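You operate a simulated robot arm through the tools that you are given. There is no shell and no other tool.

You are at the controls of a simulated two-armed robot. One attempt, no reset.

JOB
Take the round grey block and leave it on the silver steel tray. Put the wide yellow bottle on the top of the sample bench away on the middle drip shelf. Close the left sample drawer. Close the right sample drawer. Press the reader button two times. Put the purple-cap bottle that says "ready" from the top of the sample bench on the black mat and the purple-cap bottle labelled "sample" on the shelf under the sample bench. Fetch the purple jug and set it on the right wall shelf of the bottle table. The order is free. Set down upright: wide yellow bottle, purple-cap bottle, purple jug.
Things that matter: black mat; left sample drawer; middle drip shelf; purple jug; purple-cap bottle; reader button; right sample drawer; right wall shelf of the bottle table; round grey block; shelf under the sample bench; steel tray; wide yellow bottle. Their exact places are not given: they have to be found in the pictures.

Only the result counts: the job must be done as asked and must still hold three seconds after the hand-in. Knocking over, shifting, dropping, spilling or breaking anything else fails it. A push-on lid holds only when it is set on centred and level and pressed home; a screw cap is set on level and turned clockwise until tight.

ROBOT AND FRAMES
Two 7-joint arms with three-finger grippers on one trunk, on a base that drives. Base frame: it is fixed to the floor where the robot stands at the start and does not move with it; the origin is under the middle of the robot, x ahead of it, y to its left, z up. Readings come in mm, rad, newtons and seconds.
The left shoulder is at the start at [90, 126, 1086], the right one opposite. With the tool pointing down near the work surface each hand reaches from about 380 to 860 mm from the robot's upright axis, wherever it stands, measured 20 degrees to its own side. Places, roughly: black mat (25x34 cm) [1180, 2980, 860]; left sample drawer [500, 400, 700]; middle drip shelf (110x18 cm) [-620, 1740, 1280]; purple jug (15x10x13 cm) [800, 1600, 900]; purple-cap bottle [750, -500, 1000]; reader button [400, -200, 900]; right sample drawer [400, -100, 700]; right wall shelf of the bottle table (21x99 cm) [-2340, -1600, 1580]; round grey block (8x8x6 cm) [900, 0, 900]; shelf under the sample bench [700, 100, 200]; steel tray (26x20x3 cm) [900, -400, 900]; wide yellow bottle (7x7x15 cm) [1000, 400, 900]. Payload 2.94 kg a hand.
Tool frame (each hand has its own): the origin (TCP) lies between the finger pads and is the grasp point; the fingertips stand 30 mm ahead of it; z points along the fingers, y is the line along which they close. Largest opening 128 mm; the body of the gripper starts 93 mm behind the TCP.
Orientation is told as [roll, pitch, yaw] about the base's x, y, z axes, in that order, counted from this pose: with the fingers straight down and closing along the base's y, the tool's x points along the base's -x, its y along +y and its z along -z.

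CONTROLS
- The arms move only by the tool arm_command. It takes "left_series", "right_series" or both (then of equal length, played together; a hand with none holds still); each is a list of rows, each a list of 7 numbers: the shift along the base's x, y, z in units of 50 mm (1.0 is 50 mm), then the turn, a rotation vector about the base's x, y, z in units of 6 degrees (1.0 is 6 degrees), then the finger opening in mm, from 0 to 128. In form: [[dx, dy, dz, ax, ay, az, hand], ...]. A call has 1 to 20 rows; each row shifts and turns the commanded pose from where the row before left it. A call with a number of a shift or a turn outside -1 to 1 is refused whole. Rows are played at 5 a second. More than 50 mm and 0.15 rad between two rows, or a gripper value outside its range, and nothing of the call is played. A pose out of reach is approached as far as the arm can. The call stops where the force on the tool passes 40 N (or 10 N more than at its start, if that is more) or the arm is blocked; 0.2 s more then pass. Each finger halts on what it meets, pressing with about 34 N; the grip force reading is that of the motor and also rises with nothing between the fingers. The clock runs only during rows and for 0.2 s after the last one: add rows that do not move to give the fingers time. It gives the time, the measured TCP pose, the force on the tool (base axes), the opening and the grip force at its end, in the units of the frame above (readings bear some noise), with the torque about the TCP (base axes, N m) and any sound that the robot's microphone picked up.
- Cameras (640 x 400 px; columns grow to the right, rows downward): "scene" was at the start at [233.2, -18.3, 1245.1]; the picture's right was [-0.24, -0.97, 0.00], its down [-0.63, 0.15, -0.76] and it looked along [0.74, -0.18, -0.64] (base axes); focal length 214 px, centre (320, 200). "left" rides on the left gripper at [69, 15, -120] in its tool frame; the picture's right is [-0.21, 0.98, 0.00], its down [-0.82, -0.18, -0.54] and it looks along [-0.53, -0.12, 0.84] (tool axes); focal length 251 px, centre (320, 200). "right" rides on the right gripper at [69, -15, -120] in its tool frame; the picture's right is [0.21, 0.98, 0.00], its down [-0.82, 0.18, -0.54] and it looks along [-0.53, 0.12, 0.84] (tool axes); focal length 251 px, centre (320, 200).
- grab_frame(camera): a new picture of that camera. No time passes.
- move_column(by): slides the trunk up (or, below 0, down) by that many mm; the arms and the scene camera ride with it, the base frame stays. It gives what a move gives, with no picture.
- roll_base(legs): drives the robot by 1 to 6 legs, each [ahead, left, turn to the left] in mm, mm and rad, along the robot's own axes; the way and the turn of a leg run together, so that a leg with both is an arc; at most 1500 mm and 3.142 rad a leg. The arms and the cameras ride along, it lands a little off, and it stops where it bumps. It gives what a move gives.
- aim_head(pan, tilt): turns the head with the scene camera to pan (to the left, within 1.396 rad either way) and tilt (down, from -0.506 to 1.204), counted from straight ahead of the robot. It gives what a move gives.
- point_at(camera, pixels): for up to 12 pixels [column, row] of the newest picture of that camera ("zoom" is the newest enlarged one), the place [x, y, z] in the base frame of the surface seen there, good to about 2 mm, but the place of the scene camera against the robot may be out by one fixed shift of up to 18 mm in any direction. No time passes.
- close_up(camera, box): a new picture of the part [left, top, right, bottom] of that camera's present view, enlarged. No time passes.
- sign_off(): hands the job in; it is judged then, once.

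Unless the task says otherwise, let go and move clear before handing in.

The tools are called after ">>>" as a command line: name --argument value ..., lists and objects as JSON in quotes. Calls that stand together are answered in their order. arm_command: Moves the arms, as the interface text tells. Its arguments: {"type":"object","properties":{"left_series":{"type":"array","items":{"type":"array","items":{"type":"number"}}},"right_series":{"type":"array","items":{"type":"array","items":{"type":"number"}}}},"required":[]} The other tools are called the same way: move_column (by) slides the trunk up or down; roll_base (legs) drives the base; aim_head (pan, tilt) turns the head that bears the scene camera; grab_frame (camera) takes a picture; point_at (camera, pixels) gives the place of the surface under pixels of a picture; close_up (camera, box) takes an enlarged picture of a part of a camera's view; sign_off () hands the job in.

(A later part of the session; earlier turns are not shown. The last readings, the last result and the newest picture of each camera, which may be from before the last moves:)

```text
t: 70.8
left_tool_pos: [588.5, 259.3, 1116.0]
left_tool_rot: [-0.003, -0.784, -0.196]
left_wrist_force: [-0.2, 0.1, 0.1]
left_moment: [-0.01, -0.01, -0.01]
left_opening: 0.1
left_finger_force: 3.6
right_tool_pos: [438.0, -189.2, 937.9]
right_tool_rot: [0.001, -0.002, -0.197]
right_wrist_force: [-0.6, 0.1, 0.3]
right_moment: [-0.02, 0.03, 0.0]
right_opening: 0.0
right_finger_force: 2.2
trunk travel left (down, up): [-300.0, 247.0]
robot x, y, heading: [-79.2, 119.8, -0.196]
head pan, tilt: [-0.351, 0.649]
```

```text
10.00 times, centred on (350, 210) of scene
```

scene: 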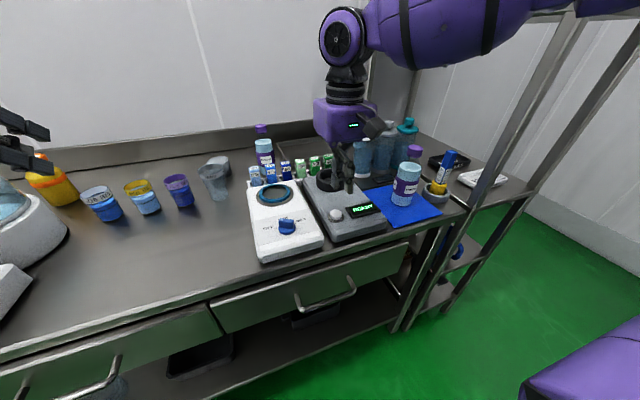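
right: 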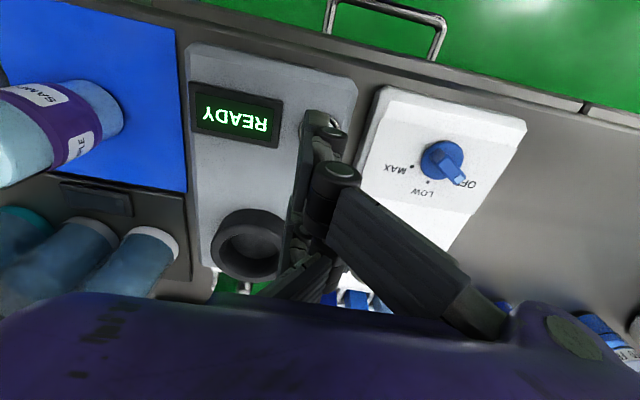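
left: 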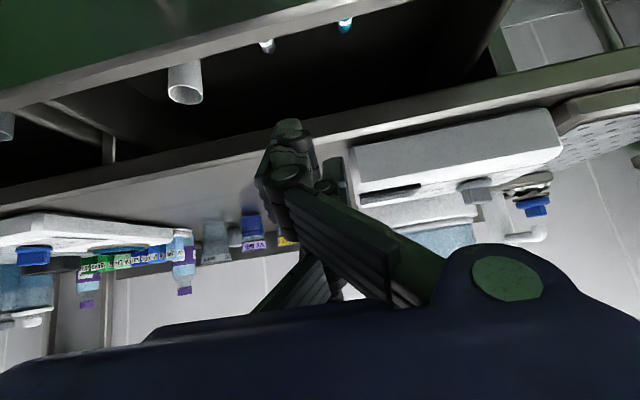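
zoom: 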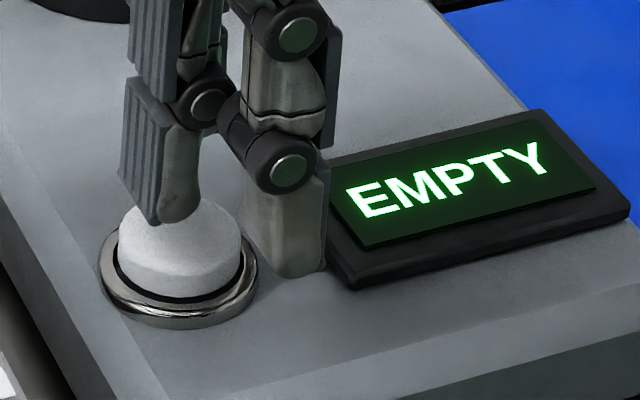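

The button sprang back up and the display still shows "EMPTY". Now the second press.

>>> arm_command --right_series '[[0, 0, -0.16, 0, 0, 0, 0], [0, 0, -0.16, 0, 0, 0, 0], [0, 0, -0.03, 0, 0, 0, 0], [0, 0, -0.03, 0, 0, 0, 0], [0, 0, -0.03, 0, 0, 0, 0]]'

>>> close_up --camera "scene" --box '[325, 190, 375, 230]'

```text
t: 72.0
left_tool_pos: [588.3, 259.0, 1115.8]
left_tool_rot: [-0.004, -0.782, -0.193]
left_wrist_force: [0.2, 0.4, -1.2]
left_moment: [0.02, 0.01, 0.0]
left_opening: 0.2
left_finger_force: 3.2
right_tool_pos: [436.7, -188.2, 918.8]
right_tool_rot: [0.003, -0.003, -0.197]
right_wrist_force: [-0.9, -0.4, 2.5]
right_moment: [0.0, 0.01, 0.05]
right_opening: 0.0
right_finger_force: 2.5
trunk travel left (down, up): [-300.0, 247.0]
robot x, y, heading: [-85.2, 121.7, -0.196]
head pan, tilt: [-0.351, 0.649]
heard: click
```

```text
10.00 times, centred on (350, 210) of scene
```

zoom: 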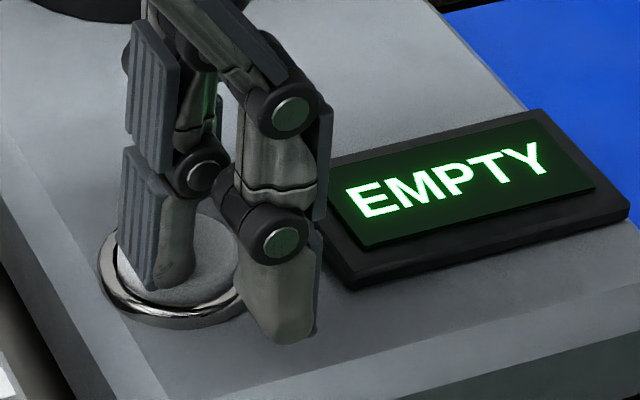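

Second click heard: two presses done. I lift the fist clear and drive in closer to the bench for the block and tray.

>>> arm_command --right_series '[[0, 0, 0.3, 0, 0, 0, 0], [0, 0, 0.8, 0, 0, 0, 0], [0, 0, 0.9, 0, 0, 0, 60], [0, 0, 0.9, 0, 0, 0, 128], [0, 0, 0.9, 0, 0, 0, 128], [0, 0, 0.9, 0, 0, 0, 128]]'

>>> roll_base --legs '[[205, 0, 0]]'

>>> grab_frame --camera "right"

>>> grab_frame --camera "scene"

```text
t: 73.4
left_tool_pos: [588.2, 259.5, 1116.4]
left_tool_rot: [-0.003, -0.784, -0.196]
left_wrist_force: [-0.5, 0.1, -0.1]
left_moment: [0.01, 0.02, -0.02]
left_opening: 0.2
left_finger_force: 2.8
right_tool_pos: [434.9, -187.5, 1152.9]
right_tool_rot: [0.002, -0.002, -0.195]
right_wrist_force: [-0.4, 0.5, 0.1]
right_moment: [-0.01, 0.0, 0.0]
right_opening: 116.0
right_finger_force: 0.0
trunk travel left (down, up): [-300.0, 247.0]
robot x, y, heading: [-82.6, 123.0, -0.196]
head pan, tilt: [-0.351, 0.649]
```

```text
t: 75.0
left_tool_pos: [787.9, 219.6, 1116.4]
left_tool_rot: [-0.005, -0.783, -0.194]
left_wrist_force: [0.3, -0.1, -0.4]
left_moment: [0.0, 0.04, 0.0]
left_opening: 0.1
left_finger_force: 2.8
right_tool_pos: [635.6, -226.7, 1151.9]
right_tool_rot: [0.002, -0.001, -0.199]
right_wrist_force: [0.2, 1.1, -0.6]
right_moment: [0.0, 0.02, 0.01]
right_opening: 128.2
right_finger_force: 0.1
trunk travel left (down, up): [-300.0, 247.0]
robot x, y, heading: [116.7, 83.7, -0.2]
head pan, tilt: [-0.351, 0.649]
```

```text
taken
```

right: 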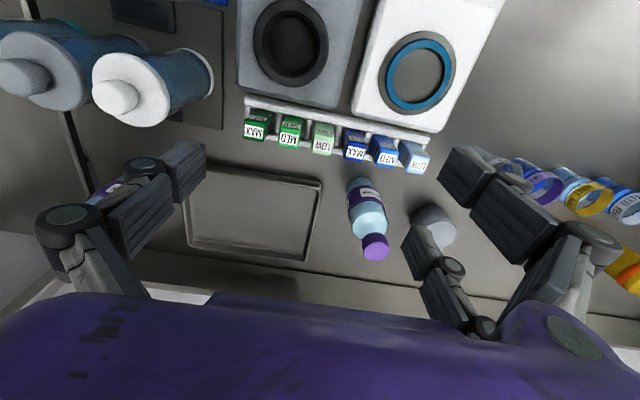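

```text
taken
```

scene: 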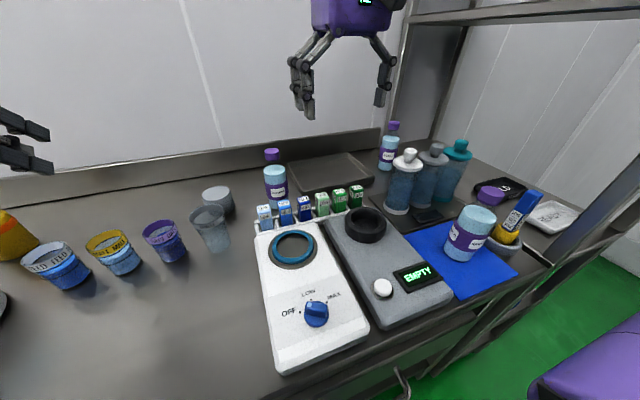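

From the right camera the tray lies at (250,220) and the block at (437,225) beside the RETURN bottle. I measure tray, block and cup.

>>> point_at --camera "right" --pixels '[[212, 175], [316, 188], [300, 268], [192, 245], [255, 220], [437, 222], [445, 240], [425, 240], [376, 246], [366, 205], [345, 150], [415, 150]]'

>>> point_at --camera "scene" --pixels '[[215, 193], [215, 215], [205, 213], [228, 212], [212, 248], [300, 165], [290, 182], [365, 165], [340, 152], [272, 155], [275, 180]]'

>>> close_up --camera "scene" --box '[180, 130, 300, 260]'

```text
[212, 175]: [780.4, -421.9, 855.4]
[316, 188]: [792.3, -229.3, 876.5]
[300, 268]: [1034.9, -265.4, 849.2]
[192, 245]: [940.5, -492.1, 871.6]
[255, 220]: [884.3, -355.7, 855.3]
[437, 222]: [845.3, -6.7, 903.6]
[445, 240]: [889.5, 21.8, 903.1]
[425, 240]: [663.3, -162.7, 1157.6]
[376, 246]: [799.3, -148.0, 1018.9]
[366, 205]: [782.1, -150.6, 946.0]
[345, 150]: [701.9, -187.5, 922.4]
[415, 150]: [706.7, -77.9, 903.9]
```

```text
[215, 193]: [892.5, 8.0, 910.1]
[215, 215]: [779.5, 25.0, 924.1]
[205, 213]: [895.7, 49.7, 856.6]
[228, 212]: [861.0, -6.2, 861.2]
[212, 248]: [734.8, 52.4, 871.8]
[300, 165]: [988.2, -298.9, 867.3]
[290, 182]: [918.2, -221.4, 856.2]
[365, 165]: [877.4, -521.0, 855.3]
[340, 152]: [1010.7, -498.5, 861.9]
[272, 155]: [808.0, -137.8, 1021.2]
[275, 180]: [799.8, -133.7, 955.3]
```

```text
3.08 times, centred on (240, 195) of scene
```

zoom: 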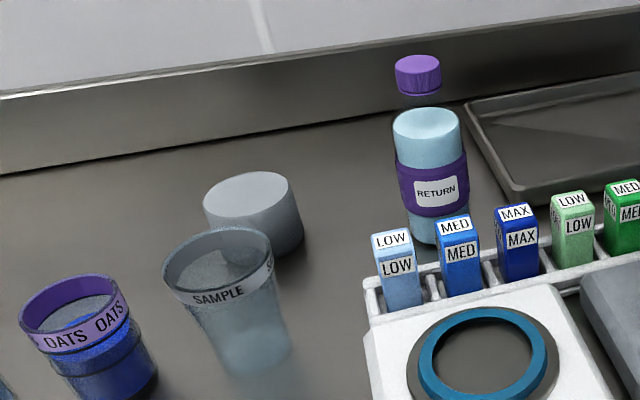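

>>> point_at --camera "zoom" --pixels '[[250, 195], [207, 195], [291, 195], [250, 174], [250, 218], [168, 265], [268, 258], [218, 232], [218, 295], [255, 370], [415, 65], [430, 240]]'

```text
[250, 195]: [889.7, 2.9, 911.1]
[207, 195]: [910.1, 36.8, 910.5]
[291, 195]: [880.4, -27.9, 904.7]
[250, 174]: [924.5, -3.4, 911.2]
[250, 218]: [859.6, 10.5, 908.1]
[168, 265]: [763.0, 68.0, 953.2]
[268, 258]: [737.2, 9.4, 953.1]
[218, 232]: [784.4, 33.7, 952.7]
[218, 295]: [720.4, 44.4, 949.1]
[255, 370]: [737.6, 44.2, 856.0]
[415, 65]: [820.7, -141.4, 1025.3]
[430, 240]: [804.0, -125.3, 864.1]
```

Block centre is (877,4.5), top z≈905. I move the open right hand above it at z≈1000 and check.

>>> arm_command --right_series '[[0.69, 0.66, 0, 0, 0, 0, 128], [0.69, 0.66, 0, 0, 0, 0, 128], [0.69, 0.66, 0, 0, 0, 0, 128], [0.69, 0.66, 0, 0, 0, 0, 128], [0.69, 0.66, 0, 0, 0, 0, 128], [0.69, 0.66, 0, 0, 0, 0, 128], [0.69, 0.66, 0, 0, 0, 0, 128], [0, 0, -0.75, 0, 0, 0, 128], [0, 0, -0.75, 0, 0, 0, 128], [0, 0, -0.75, 0, 0, 0, 128], [0, 0, -0.75, 0, 0, 0, 128], [0, 0, 0, 0, 0, 0, 128]]'

>>> grab_frame --camera "right"

>>> grab_frame --camera "scene"

```text
t: 77.6
left_tool_pos: [786.6, 218.4, 1115.5]
left_tool_rot: [-0.006, -0.781, -0.195]
left_wrist_force: [-0.1, 0.1, -0.2]
left_moment: [-0.01, 0.03, -0.03]
left_opening: 0.0
left_finger_force: 3.3
right_tool_pos: [653.6, -196.8, 999.9]
right_tool_rot: [0.002, -0.003, -0.196]
right_wrist_force: [-0.2, 0.0, 0.0]
right_moment: [-0.03, 0.01, -0.03]
right_opening: 127.8
right_finger_force: 0.1
right hand out of reach, approached as far as the arm can: row 1, 2, 3, 4, 5, 6, 7
trunk travel left (down, up): [-300.0, 247.0]
robot x, y, heading: [119.9, 80.8, -0.196]
head pan, tilt: [-0.351, 0.649]
```

```text
taken
```

right: 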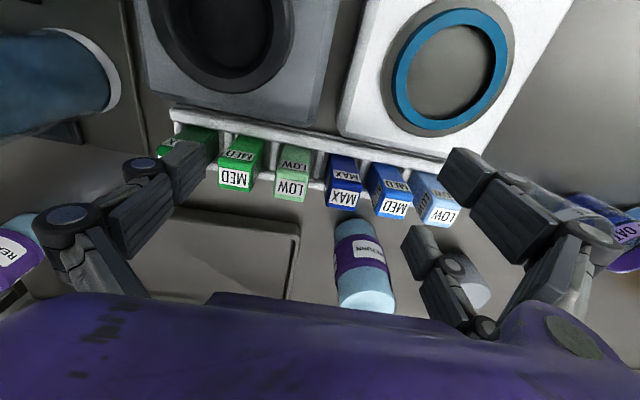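

```text
taken
```

scene: 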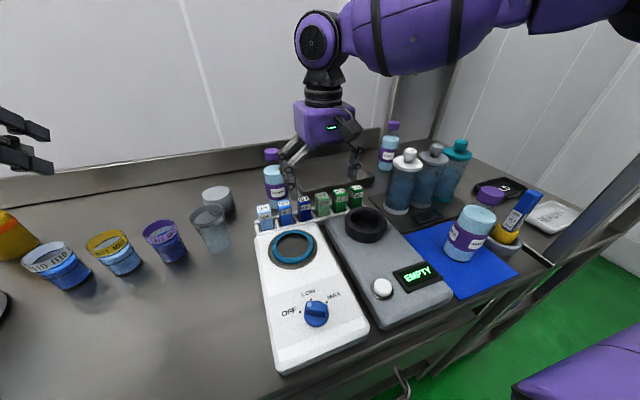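

The straight-down tool could not reach that far at z=1152 (it only crept to (654,−197)); nothing was touched. Raising the trunk gives more reach at height, so I lift it 200 mm first.

>>> move_column --by 200

>>> arm_command --right_series '[[0.64, 0.57, 0, 0, 0, 0, 128], [0.64, 0.57, 0, 0, 0, 0, 128]]'

```text
t: 79.8
left_tool_pos: [788.1, 218.6, 1315.5]
left_tool_rot: [-0.004, -0.781, -0.197]
left_wrist_force: [0.9, 0.0, -0.3]
left_moment: [-0.01, -0.02, -0.05]
left_opening: 0.1
left_finger_force: 2.9
right_tool_pos: [634.2, -192.7, 1291.0]
right_tool_rot: [0.0, -0.16, -0.198]
right_wrist_force: [0.5, -0.3, 0.2]
right_moment: [-0.01, 0.04, -0.03]
right_opening: 127.9
right_finger_force: 0.0
trunk travel left (down, up): [-500.0, 47.0]
robot x, y, heading: [114.8, 81.6, -0.192]
head pan, tilt: [-0.351, 0.649]
```

```text
t: 80.4
left_tool_pos: [788.7, 218.8, 1316.7]
left_tool_rot: [-0.005, -0.782, -0.196]
left_wrist_force: [0.2, 0.4, 0.8]
left_moment: [0.01, 0.02, -0.03]
left_opening: 0.1
left_finger_force: 3.2
right_tool_pos: [633.0, -193.4, 1289.9]
right_tool_rot: [0.0, -0.164, -0.197]
right_wrist_force: [-0.5, -0.4, -0.4]
right_moment: [-0.02, 0.0, -0.02]
right_opening: 127.9
right_finger_force: 0.1
right hand out of reach, approached as far as the arm can: row 1, 2
trunk travel left (down, up): [-500.0, 47.0]
robot x, y, heading: [116.1, 84.4, -0.197]
head pan, tilt: [-0.351, 0.649]
```

The trunk lift changed the right hand's pose more than expected (z 1291, pitch −0.16), so I check whether the right arm touches the rack.

>>> aim_head --pan -1.1 --tilt 0.2

>>> grab_frame --camera "scene"

>>> aim_head --pan -0.5 --tilt 0.7

>>> grab_frame --camera "scene"

>>> grab_frame --camera "right"

```text
t: 81.5
left_tool_pos: [788.8, 219.2, 1315.8]
left_tool_rot: [-0.004, -0.783, -0.194]
left_wrist_force: [-0.5, 0.8, -0.4]
left_moment: [0.03, -0.02, -0.01]
left_opening: 0.0
left_finger_force: 2.9
right_tool_pos: [633.4, -192.8, 1289.7]
right_tool_rot: [0.002, -0.162, -0.198]
right_wrist_force: [-0.1, -0.3, 0.4]
right_moment: [-0.01, -0.01, -0.01]
right_opening: 128.0
right_finger_force: 0.0
trunk travel left (down, up): [-500.0, 47.0]
robot x, y, heading: [114.6, 83.4, -0.198]
head pan, tilt: [-1.1, 0.201]
```

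```text
taken
```

scene: 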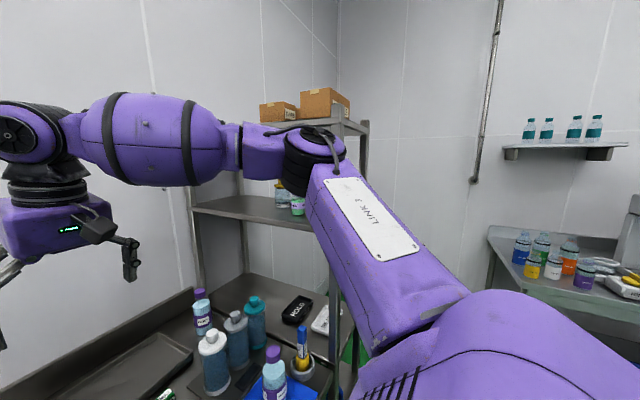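

```text
t: 82.5
left_tool_pos: [788.6, 219.3, 1315.2]
left_tool_rot: [-0.002, -0.781, -0.194]
left_wrist_force: [0.0, 0.3, -0.6]
left_moment: [0.0, 0.0, 0.02]
left_opening: 0.0
left_finger_force: 2.4
right_tool_pos: [632.7, -191.9, 1290.4]
right_tool_rot: [0.002, -0.161, -0.197]
right_wrist_force: [-0.6, -0.1, 0.6]
right_moment: [0.0, 0.01, 0.02]
right_opening: 128.2
right_finger_force: 0.0
trunk travel left (down, up): [-500.0, 47.0]
robot x, y, heading: [117.9, 83.5, -0.199]
head pan, tilt: [-0.499, 0.7]
```

```text
taken
```

scene: 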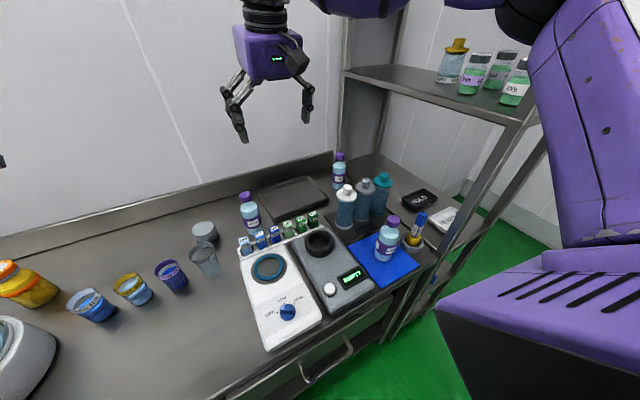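

```text
taken
```

right: 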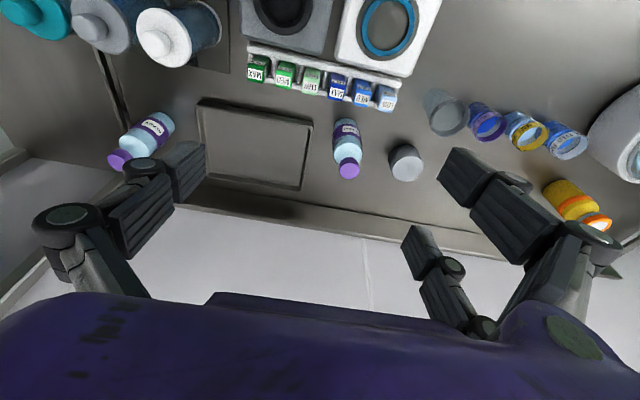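

>>> aim_head --pan -1.1 --tilt 0.2

>>> grab_frame --camera "scene"

>>> point_at --camera "scene" --pixels '[[310, 150], [250, 150], [180, 130], [285, 190], [345, 220], [220, 212], [300, 222], [350, 340], [340, 115], [320, 195], [400, 320], [270, 200]]'

>>> close_up --camera "scene" --box '[190, 80, 400, 260]'

```text
t: 83.5
left_tool_pos: [787.8, 218.7, 1317.1]
left_tool_rot: [-0.004, -0.781, -0.196]
left_wrist_force: [0.7, 0.1, 0.7]
left_moment: [-0.03, 0.0, 0.0]
left_opening: 0.1
left_finger_force: 2.8
right_tool_pos: [634.3, -193.2, 1289.8]
right_tool_rot: [0.001, -0.163, -0.197]
right_wrist_force: [-0.1, -1.1, -0.5]
right_moment: [-0.01, -0.01, -0.01]
right_opening: 128.2
right_finger_force: 0.0
trunk travel left (down, up): [-500.0, 47.0]
robot x, y, heading: [115.9, 80.8, -0.198]
head pan, tilt: [-1.1, 0.201]
```

```text
taken
```

scene: 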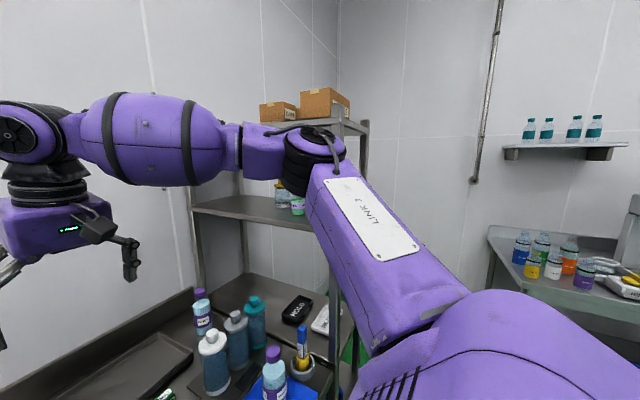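

```text
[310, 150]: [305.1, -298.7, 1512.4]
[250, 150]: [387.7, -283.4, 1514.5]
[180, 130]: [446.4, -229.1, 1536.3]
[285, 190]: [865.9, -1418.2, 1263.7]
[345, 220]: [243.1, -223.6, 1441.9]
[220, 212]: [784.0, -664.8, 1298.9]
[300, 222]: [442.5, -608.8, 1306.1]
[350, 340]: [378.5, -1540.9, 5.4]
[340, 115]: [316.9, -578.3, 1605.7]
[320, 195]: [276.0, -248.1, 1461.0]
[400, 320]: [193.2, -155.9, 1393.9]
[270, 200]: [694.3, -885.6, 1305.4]
```

```text
2.22 times, centred on (295, 170) of scene
```

zoom: 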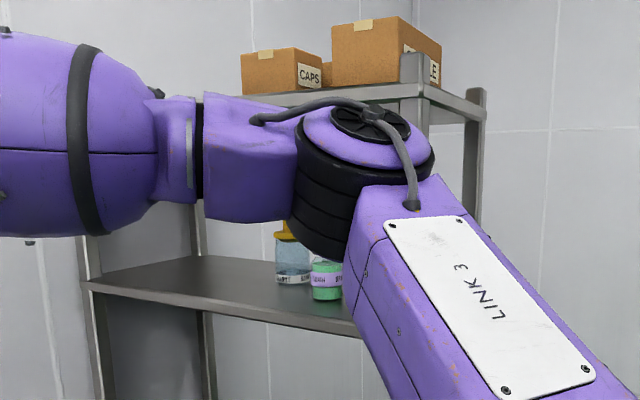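

The elbow is 300 mm clear of the rack, so it is only an arm-limit effect. I bring the right hand upright and lower it to z≈1110, where reach is better, before going sideways.

>>> arm_command --right_series '[[0, 0, -0.8, 0.155, 0.764, 0, 128], [0, 0, -0.9, 0.155, 0.764, 0, 128], [0, 0, -0.9, 0, 0, 0, 128], [0, 0, -0.9, 0, 0, 0, 128], [0, 0, 0, 0, 0, 0, 128]]'

```text
t: 84.7
left_tool_pos: [788.2, 219.3, 1317.0]
left_tool_rot: [-0.004, -0.783, -0.195]
left_wrist_force: [-0.1, 0.2, 0.3]
left_moment: [0.02, 0.01, 0.0]
left_opening: 0.1
left_finger_force: 3.2
right_tool_pos: [630.6, -229.7, 1151.0]
right_tool_rot: [0.004, -0.002, -0.196]
right_wrist_force: [0.6, 0.9, -0.2]
right_moment: [0.0, 0.0, 0.04]
right_opening: 127.8
right_finger_force: 0.0
right hand out of reach, approached as far as the arm can: row 1, 2
trunk travel left (down, up): [-500.0, 47.0]
robot x, y, heading: [114.3, 81.7, -0.198]
head pan, tilt: [-1.1, 0.201]
```

Now upright at (631,−230,1151). I lower a bit more and try a small step toward the block to test the reach.

>>> arm_command --right_series '[[0, 0, -0.8, 0, 0, 0, 128], [0.5, 0.46, 0, 0, 0, 0, 128], [0.5, 0.46, 0, 0, 0, 0, 128]]'

```text
t: 85.5
left_tool_pos: [788.2, 218.5, 1316.7]
left_tool_rot: [-0.004, -0.781, -0.196]
left_wrist_force: [0.1, -1.0, 0.1]
left_moment: [0.01, 0.01, 0.03]
left_opening: 0.0
left_finger_force: 2.7
right_tool_pos: [623.3, -223.4, 1118.5]
right_tool_rot: [0.004, 0.001, -0.197]
right_wrist_force: [0.9, -1.1, 0.6]
right_moment: [0.0, -0.02, -0.01]
right_opening: 128.0
right_finger_force: 0.0
right hand out of reach, approached as far as the arm can: row 1, 2, 3
trunk travel left (down, up): [-500.0, 47.0]
robot x, y, heading: [114.3, 80.0, -0.199]
head pan, tilt: [-1.1, 0.201]
```

The right arm is wedged near a joint limit. I take it back toward its start posture (about 404 ahead, 271 right, higher) to free it.

>>> arm_command --right_series '[[-0.418, -0.107, 0.3, 0, 0, 0, 128], [-0.418, -0.107, 0.72, 0, 0, 0, 128], [-0.418, -0.107, 0.72, 0, 0, 0, 128], [-0.418, -0.107, 0.72, 0, 0, 0, 128], [-0.418, -0.107, 0.72, 0, 0, 0, 128], [-0.418, -0.107, 0.72, 0, 0, 0, 128], [-0.418, -0.107, 0.72, 0, 0, 0, 128], [-0.418, -0.107, 0.72, 0, 0, 0, 128], [0, 0, 0, 0, 0, 0, 128]]'

>>> grab_frame --camera "scene"

```text
t: 87.5
left_tool_pos: [788.0, 219.5, 1315.7]
left_tool_rot: [-0.004, -0.782, -0.195]
left_wrist_force: [-0.8, 0.0, 0.3]
left_moment: [-0.01, 0.03, -0.01]
left_opening: 0.0
left_finger_force: 2.6
right_tool_pos: [456.9, -266.3, 1383.5]
right_tool_rot: [0.004, 0.004, -0.197]
right_wrist_force: [0.1, 0.8, 0.6]
right_moment: [0.01, 0.06, -0.03]
right_opening: 128.1
right_finger_force: 0.1
trunk travel left (down, up): [-500.0, 47.0]
robot x, y, heading: [115.8, 83.1, -0.19]
head pan, tilt: [-1.1, 0.201]
```

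```text
taken
```

scene: 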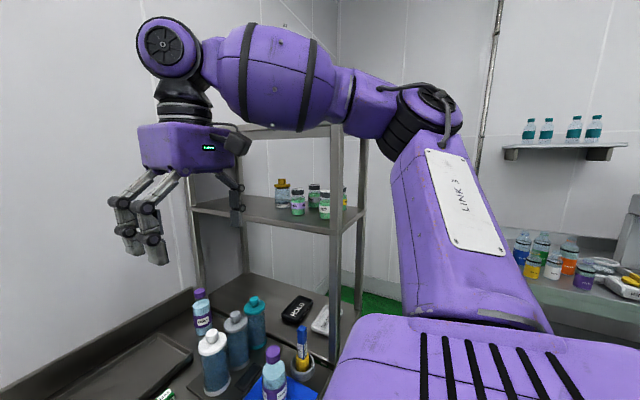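

The right arm is back in a natural posture. I lower it and go forward step by step toward the block, keeping above z=1140.

>>> arm_command --right_series '[[0, 0, -0.9, 0, 0, 0, 128], [0, 0, -0.9, 0, 0, 0, 128], [0, 0, -0.9, 0, 0, 0, 128], [0, 0, -0.9, 0, 0, 0, 128], [0, 0, -0.9, 0, 0, 0, 128], [0.764, 0.49, 0, 0, 0, 0, 128], [0.764, 0.49, 0, 0, 0, 0, 128], [0.764, 0.49, 0, 0, 0, 0, 128]]'

```text
t: 89.3
left_tool_pos: [789.9, 217.7, 1314.6]
left_tool_rot: [-0.004, -0.779, -0.196]
left_wrist_force: [0.4, 0.2, -0.7]
left_moment: [-0.01, 0.03, 0.02]
left_opening: 0.0
left_finger_force: 2.7
right_tool_pos: [572.0, -193.6, 1157.7]
right_tool_rot: [0.003, 0.004, -0.197]
right_wrist_force: [0.0, 0.0, -0.2]
right_moment: [0.0, 0.06, 0.01]
right_opening: 128.0
right_finger_force: 0.0
trunk travel left (down, up): [-500.0, 47.0]
robot x, y, heading: [114.7, 85.6, -0.197]
head pan, tilt: [-1.1, 0.201]
```

Those steps all succeeded. I continue toward the block at z≈1158.

>>> arm_command --right_series '[[0.764, 0.49, 0, 0, 0, 0, 128], [0.764, 0.49, 0, 0, 0, 0, 128], [0.764, 0.49, 0, 0, 0, 0, 128], [0.764, 0.49, 0, 0, 0, 0, 128]]'

```text
t: 90.3
left_tool_pos: [788.7, 218.3, 1315.5]
left_tool_rot: [-0.002, -0.782, -0.195]
left_wrist_force: [0.0, -0.5, -0.6]
left_moment: [0.0, -0.02, 0.01]
left_opening: 0.1
left_finger_force: 2.7
right_tool_pos: [598.8, -178.3, 1159.9]
right_tool_rot: [0.001, 0.001, -0.194]
right_wrist_force: [0.3, 0.0, 0.0]
right_moment: [-0.02, 0.02, 0.01]
right_opening: 128.0
right_finger_force: 0.1
right hand out of reach, approached as far as the arm can: row 1, 2, 3, 4
trunk travel left (down, up): [-500.0, 47.0]
robot x, y, heading: [114.5, 82.1, -0.198]
head pan, tilt: [-1.1, 0.201]
```

Limit again at (599,−178). I test going straight ahead along the robot's right-hand ray instead of across the body.

>>> arm_command --right_series '[[-0.3, -0.6, 0, 0, 0, 0, 128], [0, -0.8, 0, 0, 0, 0, 128], [0.75, -0.45, 0, 0, 0, 0, 128], [0.75, -0.45, 0, 0, 0, 0, 128], [0.75, -0.45, 0, 0, 0, 0, 128]]'

```text
t: 91.5
left_tool_pos: [786.6, 217.7, 1317.4]
left_tool_rot: [-0.003, -0.783, -0.195]
left_wrist_force: [-0.2, -0.2, 1.0]
left_moment: [0.01, -0.01, 0.03]
left_opening: 0.0
left_finger_force: 2.8
right_tool_pos: [655.2, -300.1, 1159.3]
right_tool_rot: [0.001, -0.001, -0.197]
right_wrist_force: [-0.7, -0.9, -0.3]
right_moment: [0.0, -0.02, 0.0]
right_opening: 128.3
right_finger_force: 0.1
right hand out of reach, approached as far as the arm can: row 5
trunk travel left (down, up): [-500.0, 47.0]
robot x, y, heading: [117.7, 80.7, -0.194]
head pan, tilt: [-1.1, 0.201]
```

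Reach seems to depend on the posture rather than distance. I test whether a tool yaw helps: turn −18° and try ahead again.

>>> arm_command --right_series '[[0, 0, 0, 0, 0, -1, 128], [0, 0, 0, 0, 0, -1, 128], [0, 0, 0, 0, 0, -1, 128], [0.75, -0.15, 0, 0, 0, 0, 128], [0.75, -0.15, 0, 0, 0, 0, 128]]'

```text
t: 92.7
left_tool_pos: [787.6, 219.0, 1315.7]
left_tool_rot: [-0.003, -0.782, -0.196]
left_wrist_force: [0.5, 0.4, 1.2]
left_moment: [-0.01, 0.0, 0.02]
left_opening: 0.0
left_finger_force: 2.8
right_tool_pos: [656.3, -299.0, 1157.6]
right_tool_rot: [0.004, 0.0, -0.511]
right_wrist_force: [0.5, 0.2, 0.3]
right_moment: [0.03, -0.01, 0.02]
right_opening: 128.1
right_finger_force: 0.1
right hand out of reach, approached as far as the arm can: row 4, 5
trunk travel left (down, up): [-500.0, 47.0]
robot x, y, heading: [114.1, 83.8, -0.203]
head pan, tilt: [-1.1, 0.201]
```

Yaw makes no difference. I test a small forward tilt (12°) and then go ahead.

>>> arm_command --right_series '[[0, 0, 0, 0, 0, 1, 128], [0, 0, 0, 0, 0, 1, 128], [0, 0, 0, 0, 0, 1, 128], [0, 0, 0, -0.199, -0.98, 0, 128], [0, 0, 0, -0.199, -0.98, 0, 128], [0.75, -0.15, 0, 0, 0, 0, 128], [0.75, -0.15, 0, 0, 0, 0, 128]]'

```text
t: 94.3
left_tool_pos: [787.4, 218.1, 1316.3]
left_tool_rot: [-0.002, -0.783, -0.196]
left_wrist_force: [-0.5, -0.2, 0.9]
left_moment: [0.0, 0.0, 0.02]
left_opening: 0.2
left_finger_force: 3.0
right_tool_pos: [704.2, -309.8, 1159.2]
right_tool_rot: [0.003, -0.21, -0.197]
right_wrist_force: [-0.4, -0.2, 0.6]
right_moment: [0.04, -0.02, -0.02]
right_opening: 127.8
right_finger_force: 0.0
right hand out of reach, approached as far as the arm can: row 7
trunk travel left (down, up): [-500.0, 47.0]
robot x, y, heading: [116.3, 83.1, -0.2]
head pan, tilt: [-1.1, 0.201]
```

A tilt extends the reach, so the wrist pose is what limits it. I'll retract the right hand to its natural posture and shift the base left so the block lies on the right hand's own side.

>>> arm_command --right_series '[[-0.75, 0.15, 0.4, 0.199, 0.98, 0, 128], [-0.75, 0.15, 0.6, 0.199, 0.98, 0, 128], [-0.75, 0.15, 0.8, 0, 0, 0, 128], [-0.75, 0.15, 0.8, 0, 0, 0, 128], [-0.75, 0.15, 0.8, 0, 0, 0, 128], [-0.75, 0.15, 0.8, 0, 0, 0, 128], [0, 0, 0, 0, 0, 0, 128]]'

>>> roll_base --legs '[[40, 354, 0]]'

>>> aim_head --pan -0.2 --tilt 0.7

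>>> grab_frame --camera "scene"

>>> grab_frame --camera "right"

```text
refused: row 3 steps farther than a row can; nothing moved
```

```text
t: 98.0
left_tool_pos: [896.3, 559.6, 1316.4]
left_tool_rot: [-0.004, -0.782, -0.197]
left_wrist_force: [0.6, 0.0, -0.8]
left_moment: [0.0, -0.05, 0.01]
left_opening: 0.0
left_finger_force: 2.9
right_tool_pos: [812.6, 32.7, 1157.7]
right_tool_rot: [0.001, -0.208, -0.197]
right_wrist_force: [-0.4, 0.2, -0.4]
right_moment: [-0.01, 0.02, -0.01]
right_opening: 128.2
right_finger_force: 0.0
trunk travel left (down, up): [-500.0, 47.0]
robot x, y, heading: [222.4, 424.5, -0.201]
head pan, tilt: [-1.1, 0.201]
```

```text
t: 99.2
left_tool_pos: [896.5, 560.9, 1316.3]
left_tool_rot: [-0.003, -0.782, -0.195]
left_wrist_force: [-0.5, 0.1, 0.2]
left_moment: [-0.01, -0.03, 0.01]
left_opening: 0.0
left_finger_force: 2.9
right_tool_pos: [812.2, 33.2, 1159.0]
right_tool_rot: [0.001, -0.208, -0.198]
right_wrist_force: [-0.2, -1.2, -0.2]
right_moment: [0.01, 0.0, -0.01]
right_opening: 127.8
right_finger_force: 0.1
trunk travel left (down, up): [-500.0, 47.0]
robot x, y, heading: [228.2, 426.1, -0.203]
head pan, tilt: [-0.201, 0.7]
```

```text
taken
```

scene: 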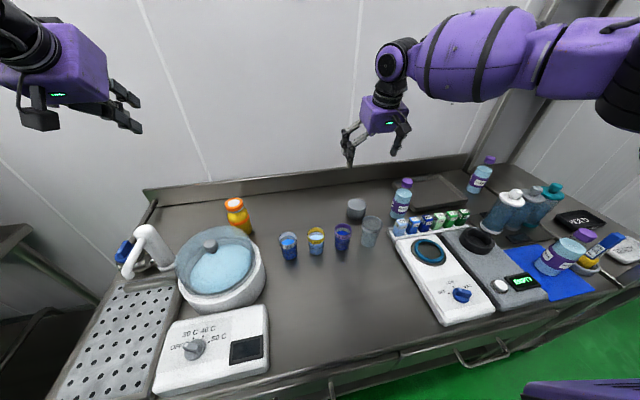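

```text
taken
```

right: 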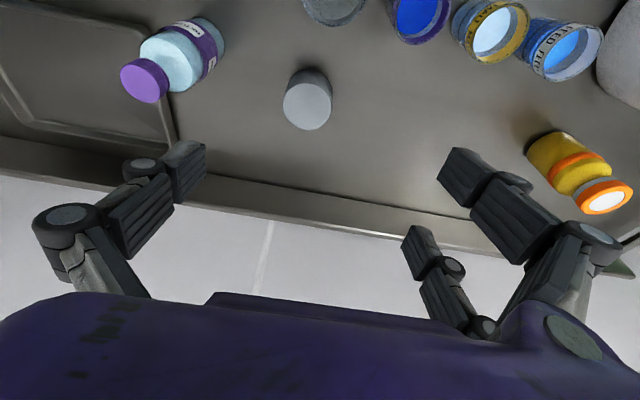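

The retract was refused (step too long), but the base shift alone left the right hand high at (812,33,1159), nearly over the block, with nothing touched. I go down with the present 12° tilt and try the forward step.

>>> arm_command --right_series '[[0, 0, -0.9, 0, 0, 0, 128], [0, 0, -0.9, 0, 0, 0, 128], [0, 0, -0.9, 0, 0, 0, 128], [0.323, -0.142, 0, 0, 0, 0, 128], [0.323, -0.142, 0, 0, 0, 0, 128], [0.323, -0.142, 0, 0, 0, 0, 128], [0.323, -0.142, 0, 0, 0, 0, 128]]'

>>> grab_frame --camera "right"

```text
t: 100.8
left_tool_pos: [895.7, 560.8, 1316.4]
left_tool_rot: [-0.003, -0.78, -0.196]
left_wrist_force: [0.1, 0.4, 0.5]
left_moment: [-0.01, 0.01, 0.02]
left_opening: 0.1
left_finger_force: 3.3
right_tool_pos: [800.9, -11.8, 1051.8]
right_tool_rot: [0.002, -0.211, -0.197]
right_wrist_force: [-0.4, 0.8, 0.6]
right_moment: [-0.03, -0.02, -0.01]
right_opening: 128.0
right_finger_force: 0.0
right hand out of reach, approached as far as the arm can: row 1, 2, 3, 4, 5, 6, 7
trunk travel left (down, up): [-500.0, 47.0]
robot x, y, heading: [228.3, 429.7, -0.197]
head pan, tilt: [-0.201, 0.7]
```

```text
taken
```

right: 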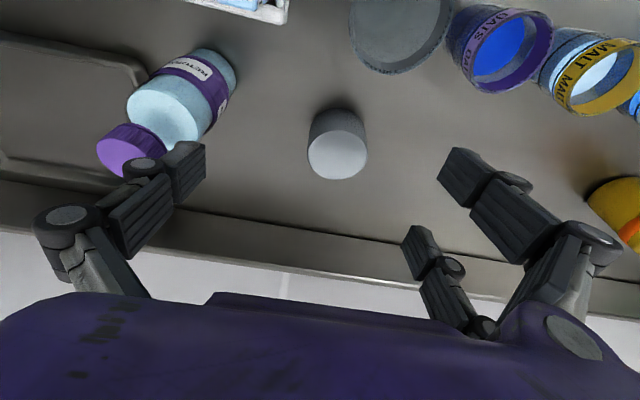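

The right elbow sits far out, so this arm reaches better toward its own right side. I raise the hand a little and turn the base 0.35 rad left so the block lies further to the robot's right.

>>> arm_command --right_series '[[-0.2, 0.0, 0.8, 0, 0, 0, 128], [-0.2, 0.0, 0.8, 0, 0, 0, 128]]'

>>> roll_base --legs '[[-43, -82, 0], [0, 0, 0.35]]'

>>> aim_head --pan -0.55 --tilt 0.6

>>> grab_frame --camera "scene"

>>> grab_frame --camera "right"

```text
t: 101.4
left_tool_pos: [895.2, 561.5, 1317.2]
left_tool_rot: [-0.004, -0.784, -0.196]
left_wrist_force: [0.1, -0.3, 0.1]
left_moment: [0.01, 0.0, -0.02]
left_opening: 0.0
left_finger_force: 2.8
right_tool_pos: [779.5, -10.5, 1132.9]
right_tool_rot: [0.003, -0.209, -0.196]
right_wrist_force: [-0.7, -0.2, -0.3]
right_moment: [0.03, -0.06, 0.01]
right_opening: 128.1
right_finger_force: 0.1
trunk travel left (down, up): [-500.0, 47.0]
robot x, y, heading: [226.6, 423.0, -0.196]
head pan, tilt: [-0.201, 0.7]
```

```text
t: 103.9
left_tool_pos: [751.9, 710.8, 1315.9]
left_tool_rot: [-0.005, -0.783, 0.154]
left_wrist_force: [0.1, -0.1, 0.1]
left_moment: [0.01, 0.0, -0.01]
left_opening: 0.0
left_finger_force: 2.9
right_tool_pos: [838.4, 133.8, 1131.2]
right_tool_rot: [0.002, -0.208, 0.154]
right_wrist_force: [-0.4, 1.5, 0.6]
right_moment: [0.04, -0.02, 0.0]
right_opening: 128.2
right_finger_force: 0.0
trunk travel left (down, up): [-500.0, 47.0]
robot x, y, heading: [169.4, 350.9, 0.148]
head pan, tilt: [-0.201, 0.7]
```

```text
t: 104.7
left_tool_pos: [751.0, 711.4, 1316.1]
left_tool_rot: [-0.003, -0.782, 0.156]
left_wrist_force: [0.8, -0.6, -0.1]
left_moment: [-0.01, -0.02, -0.02]
left_opening: 0.0
left_finger_force: 3.3
right_tool_pos: [839.3, 133.5, 1132.4]
right_tool_rot: [0.003, -0.209, 0.153]
right_wrist_force: [0.5, 0.7, 0.2]
right_moment: [0.0, -0.01, 0.0]
right_opening: 127.9
right_finger_force: 0.1
trunk travel left (down, up): [-500.0, 47.0]
robot x, y, heading: [170.0, 353.9, 0.155]
head pan, tilt: [-0.55, 0.6]
```

```text
taken
```

scene: 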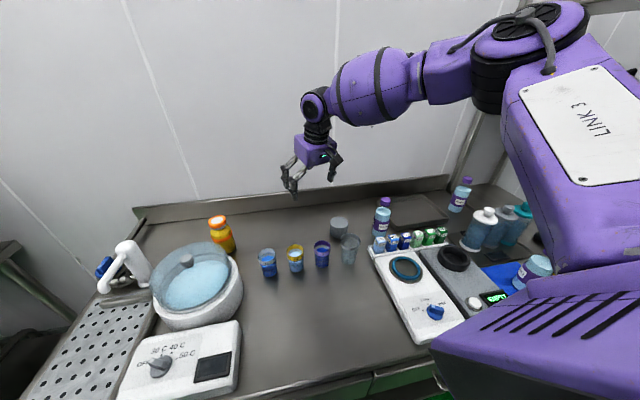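

```text
taken
```

right: 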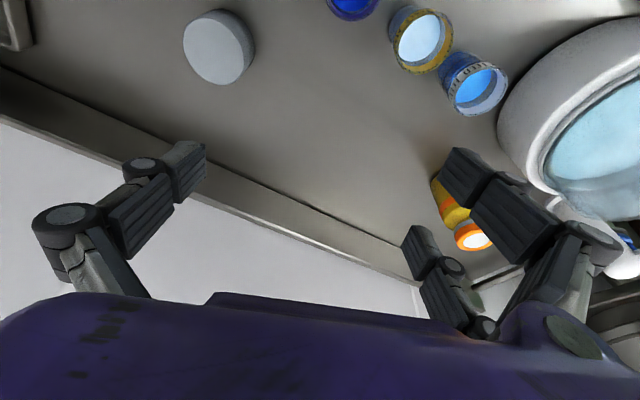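

The hand is at (839,134,1132). I step it to the right over the block and take out the tilt.

>>> arm_command --right_series '[[0.25, -0.86, 0, 0, 0, 0, 128], [0.25, -0.86, 0, 0, 0, 0, 128], [0.25, -0.86, 0, 0, 0, 0, 128], [0, 0, -0.2, -0.101, 0.659, 0, 128], [0, 0, -0.2, -0.101, 0.659, 0, 128], [0, 0, -0.2, -0.101, 0.659, 0, 128]]'

>>> grab_frame --camera "right"

```text
t: 106.1
left_tool_pos: [749.6, 711.2, 1317.7]
left_tool_rot: [-0.004, -0.783, 0.154]
left_wrist_force: [0.0, 0.2, 0.0]
left_moment: [0.05, -0.03, -0.02]
left_opening: 0.0
left_finger_force: 3.1
right_tool_pos: [859.2, 2.2, 1104.3]
right_tool_rot: [0.002, 0.0, 0.155]
right_wrist_force: [0.0, 0.1, -0.3]
right_moment: [-0.01, -0.01, -0.02]
right_opening: 128.0
right_finger_force: 0.1
right hand out of reach, approached as far as the arm can: row 6
trunk travel left (down, up): [-500.0, 47.0]
robot x, y, heading: [168.5, 354.3, 0.157]
head pan, tilt: [-0.55, 0.6]
```

```text
taken
```

right: 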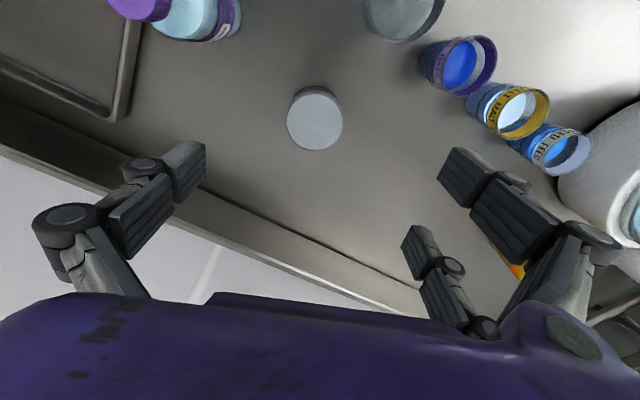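

Reach is much better this way: hand upright at (859,2,1104). I measure the block in the right view at (315,118).

>>> point_at --camera "right" --pixels '[[315, 118], [288, 118], [342, 122], [315, 92], [315, 147], [405, 15], [460, 62]]'

```text
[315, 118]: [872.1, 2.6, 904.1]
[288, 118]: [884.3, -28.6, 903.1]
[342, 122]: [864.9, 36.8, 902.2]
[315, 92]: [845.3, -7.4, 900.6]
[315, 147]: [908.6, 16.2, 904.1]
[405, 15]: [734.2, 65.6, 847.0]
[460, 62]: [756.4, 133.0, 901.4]
```

Block centre is (876,4), top 903. I go down to about z=1000 and centre over it.

>>> arm_command --right_series '[[0, 0, -0.7, 0, 0, 0, 128], [0, 0, -0.7, 0, 0, 0, 128], [0, 0, -0.7, 0, 0, 0, 128], [0.34, 0.04, 0, 0, 0, 0, 128], [0, 0, 0, 0, 0, 0, 128]]'

>>> grab_frame --camera "right"

```text
t: 107.3
left_tool_pos: [751.9, 711.5, 1316.8]
left_tool_rot: [-0.003, -0.781, 0.156]
left_wrist_force: [0.3, -0.3, -0.1]
left_moment: [-0.01, 0.02, -0.01]
left_opening: 0.0
left_finger_force: 3.2
right_tool_pos: [833.4, 4.2, 1013.5]
right_tool_rot: [0.002, -0.004, 0.152]
right_wrist_force: [0.5, -0.1, 0.5]
right_moment: [0.0, -0.02, 0.04]
right_opening: 128.0
right_finger_force: 0.0
right hand out of reach, approached as far as the arm can: row 1, 2, 3, 4
trunk travel left (down, up): [-500.0, 47.0]
robot x, y, heading: [169.8, 352.2, 0.156]
head pan, tilt: [-0.55, 0.6]
```

```text
taken
```

right: 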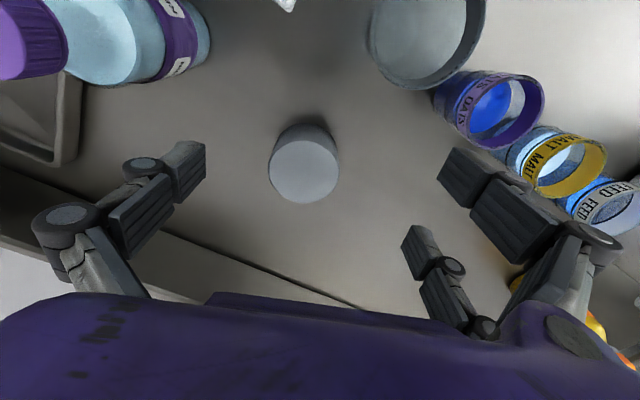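

Going lower shortens the reach with the trunk this high, so the trunk should come down. I raise the hand, then lower the trunk in small moves, checking the pose.

>>> arm_command --right_series '[[0, 0, 0.9, 0, 0, 0, 128], [0, 0, 0.9, 0, 0, 0, 128], [0, 0, 0.9, 0, 0, 0, 128], [0, 0, 0.9, 0, 0, 0, 128]]'

>>> move_column --by -80

```text
t: 108.3
left_tool_pos: [749.4, 712.2, 1318.4]
left_tool_rot: [-0.005, -0.784, 0.155]
left_wrist_force: [-0.7, 0.4, -1.0]
left_moment: [-0.03, -0.01, 0.0]
left_opening: 0.0
left_finger_force: 2.8
right_tool_pos: [832.9, 1.8, 1193.8]
right_tool_rot: [0.003, 0.0, 0.154]
right_wrist_force: [0.0, 1.1, 0.3]
right_moment: [0.0, -0.05, -0.02]
right_opening: 128.1
right_finger_force: 0.1
trunk travel left (down, up): [-500.0, 47.0]
robot x, y, heading: [166.5, 355.0, 0.154]
head pan, tilt: [-0.55, 0.6]
```

```text
t: 109.5
left_tool_pos: [751.4, 712.2, 1237.2]
left_tool_rot: [-0.003, -0.784, 0.156]
left_wrist_force: [0.4, -0.1, 0.1]
left_moment: [0.02, -0.01, -0.01]
left_opening: 0.1
left_finger_force: 3.0
right_tool_pos: [833.6, 2.6, 1112.8]
right_tool_rot: [0.002, -0.001, 0.155]
right_wrist_force: [-0.3, 0.0, 0.4]
right_moment: [0.01, -0.03, -0.05]
right_opening: 127.8
right_finger_force: 0.1
trunk travel left (down, up): [-420.0, 127.0]
robot x, y, heading: [166.6, 353.3, 0.153]
head pan, tilt: [-0.55, 0.6]
```

The trunk move was clean this time. The left hand hovers over the pot, so I check the lid knob's height before lowering more.

>>> grab_frame --camera "scene"

>>> point_at --camera "scene" --pixels '[[186, 245], [190, 262], [130, 235], [220, 215], [222, 232], [215, 250], [230, 250]]'

```text
taken
```

scene: 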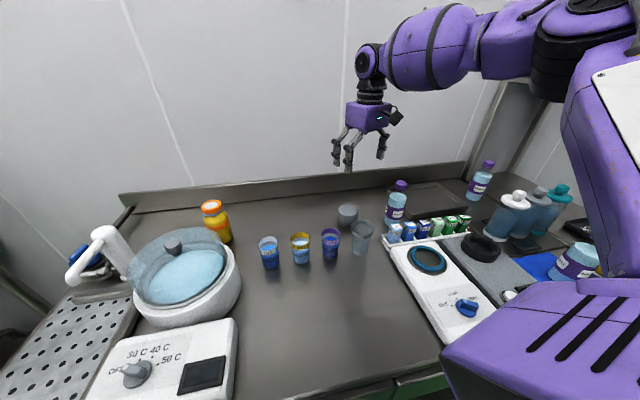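

```text
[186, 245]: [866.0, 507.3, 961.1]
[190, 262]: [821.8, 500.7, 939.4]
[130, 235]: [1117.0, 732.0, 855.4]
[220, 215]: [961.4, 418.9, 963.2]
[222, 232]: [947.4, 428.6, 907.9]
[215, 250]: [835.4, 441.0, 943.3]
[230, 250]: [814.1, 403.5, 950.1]
```

The pot lid tops out near z=965, far below the left hand. I raise the right hand 60 and lower the trunk 90.

>>> arm_command --right_series '[[0, 0, 0.6, 0, 0, 0, 128], [0, 0, 0.6, 0, 0, 0, 128]]'

>>> move_column --by -90

>>> arm_command --right_series '[[0.4, 0.02, 0, 0, 0, 0, 128], [0.4, 0.02, 0, 0, 0, 0, 128]]'

```text
t: 110.1
left_tool_pos: [750.2, 711.6, 1236.0]
left_tool_rot: [-0.006, -0.781, 0.154]
left_wrist_force: [0.1, 0.6, -0.2]
left_moment: [-0.02, -0.03, 0.04]
left_opening: 0.0
left_finger_force: 2.8
right_tool_pos: [832.0, 4.1, 1173.5]
right_tool_rot: [0.0, -0.001, 0.155]
right_wrist_force: [1.2, 0.1, 0.1]
right_moment: [0.0, 0.0, -0.03]
right_opening: 128.0
right_finger_force: 0.0
trunk travel left (down, up): [-420.0, 127.0]
robot x, y, heading: [163.1, 353.5, 0.152]
head pan, tilt: [-0.55, 0.6]
```

```text
t: 111.3
left_tool_pos: [751.1, 712.0, 1146.3]
left_tool_rot: [-0.004, -0.782, 0.154]
left_wrist_force: [-0.8, 0.8, 0.3]
left_moment: [-0.01, 0.02, 0.01]
left_opening: 0.1
left_finger_force: 2.5
right_tool_pos: [832.0, 3.4, 1083.3]
right_tool_rot: [0.0, -0.002, 0.153]
right_wrist_force: [0.6, 0.4, 0.2]
right_moment: [-0.01, -0.04, 0.01]
right_opening: 128.2
right_finger_force: 0.0
trunk travel left (down, up): [-330.0, 217.0]
robot x, y, heading: [169.5, 355.4, 0.156]
head pan, tilt: [-0.55, 0.6]
```

```text
t: 111.9
left_tool_pos: [752.1, 712.1, 1146.5]
left_tool_rot: [-0.005, -0.781, 0.156]
left_wrist_force: [0.1, 0.2, -0.4]
left_moment: [-0.02, -0.02, 0.01]
left_opening: 0.0
left_finger_force: 3.4
right_tool_pos: [872.5, 4.7, 1083.0]
right_tool_rot: [0.003, 0.002, 0.154]
right_wrist_force: [-0.7, -0.3, -0.2]
right_moment: [0.02, 0.01, 0.01]
right_opening: 128.4
right_finger_force: 0.3
trunk travel left (down, up): [-330.0, 217.0]
robot x, y, heading: [165.3, 356.4, 0.155]
head pan, tilt: [-0.55, 0.6]
```

Reach is fine now with the trunk near its start height. I descend toward the block, first to z≈920.

>>> arm_command --right_series '[[0.035, 0, -0.8, 0, 0, 0, 128], [0.035, 0, -0.8, 0, 0, 0, 128], [0, 0, -0.8, 0, 0, 0, 128], [0, 0, -0.8, 0, 0, 0, 128]]'

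>>> grab_frame --camera "right"

>>> close_up --camera "scene" --box '[290, 130, 430, 270]'

```text
t: 112.9
left_tool_pos: [751.5, 710.5, 1145.4]
left_tool_rot: [-0.005, -0.782, 0.155]
left_wrist_force: [-0.4, 0.5, 0.6]
left_moment: [-0.03, -0.02, 0.0]
left_opening: 0.1
left_finger_force: 2.6
right_tool_pos: [877.2, 3.2, 922.5]
right_tool_rot: [0.003, 0.002, 0.153]
right_wrist_force: [-0.1, -0.4, -0.7]
right_moment: [0.0, -0.01, -0.01]
right_opening: 127.8
right_finger_force: 0.1
trunk travel left (down, up): [-330.0, 217.0]
robot x, y, heading: [165.2, 350.4, 0.152]
head pan, tilt: [-0.55, 0.6]
```

```text
taken
```

right: 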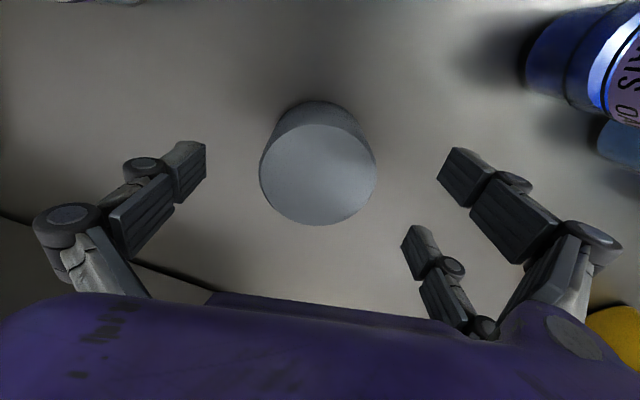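

```text
2.86 times, centred on (360, 200) of scene
```

zoom: 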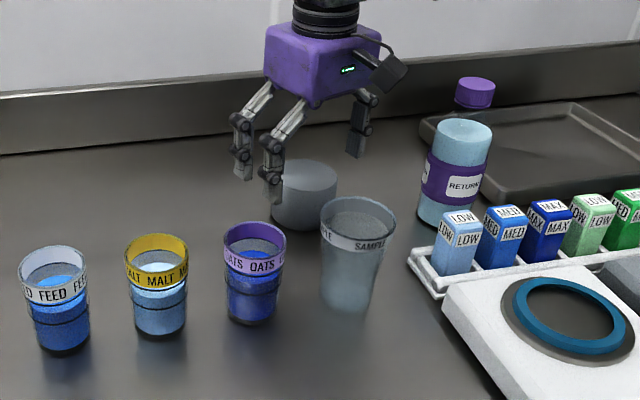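

The block sits centred between the fingers (TCP pixel ≈ (320,190)). I descend to z≈884 and close.

>>> arm_command --right_series '[[0, 0, -0.39, 0, 0, 0, 128], [0, 0, -0.38, 0, 0, 0, 128], [0, 0, 0, 0, 0, 0, 100], [0, 0, 0, 0, 0, 0, 70], [0, 0, 0, 0, 0, 0, 60], [0, 0, 0, 0, 0, 0, 60], [0, 0, 0, 0, 0, 0, 60]]'

>>> grab_frame --camera "right"

```text
t: 114.5
left_tool_pos: [752.1, 712.2, 1146.0]
left_tool_rot: [-0.003, -0.782, 0.156]
left_wrist_force: [0.2, 0.1, 0.4]
left_moment: [0.0, 0.0, 0.0]
left_opening: 0.0
left_finger_force: 2.8
right_tool_pos: [875.6, 4.1, 884.5]
right_tool_rot: [0.001, -0.001, 0.154]
right_wrist_force: [-0.1, -2.1, 1.2]
right_moment: [0.09, -0.07, -0.03]
right_opening: 69.9
right_finger_force: 34.3
trunk travel left (down, up): [-330.0, 217.0]
robot x, y, heading: [166.4, 350.4, 0.153]
head pan, tilt: [-0.55, 0.6]
```

```text
taken
```

right: 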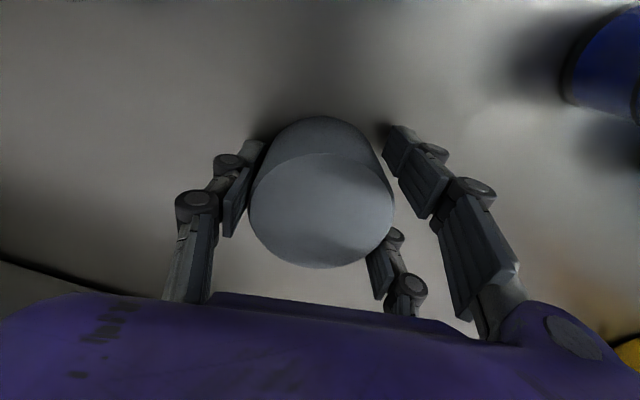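

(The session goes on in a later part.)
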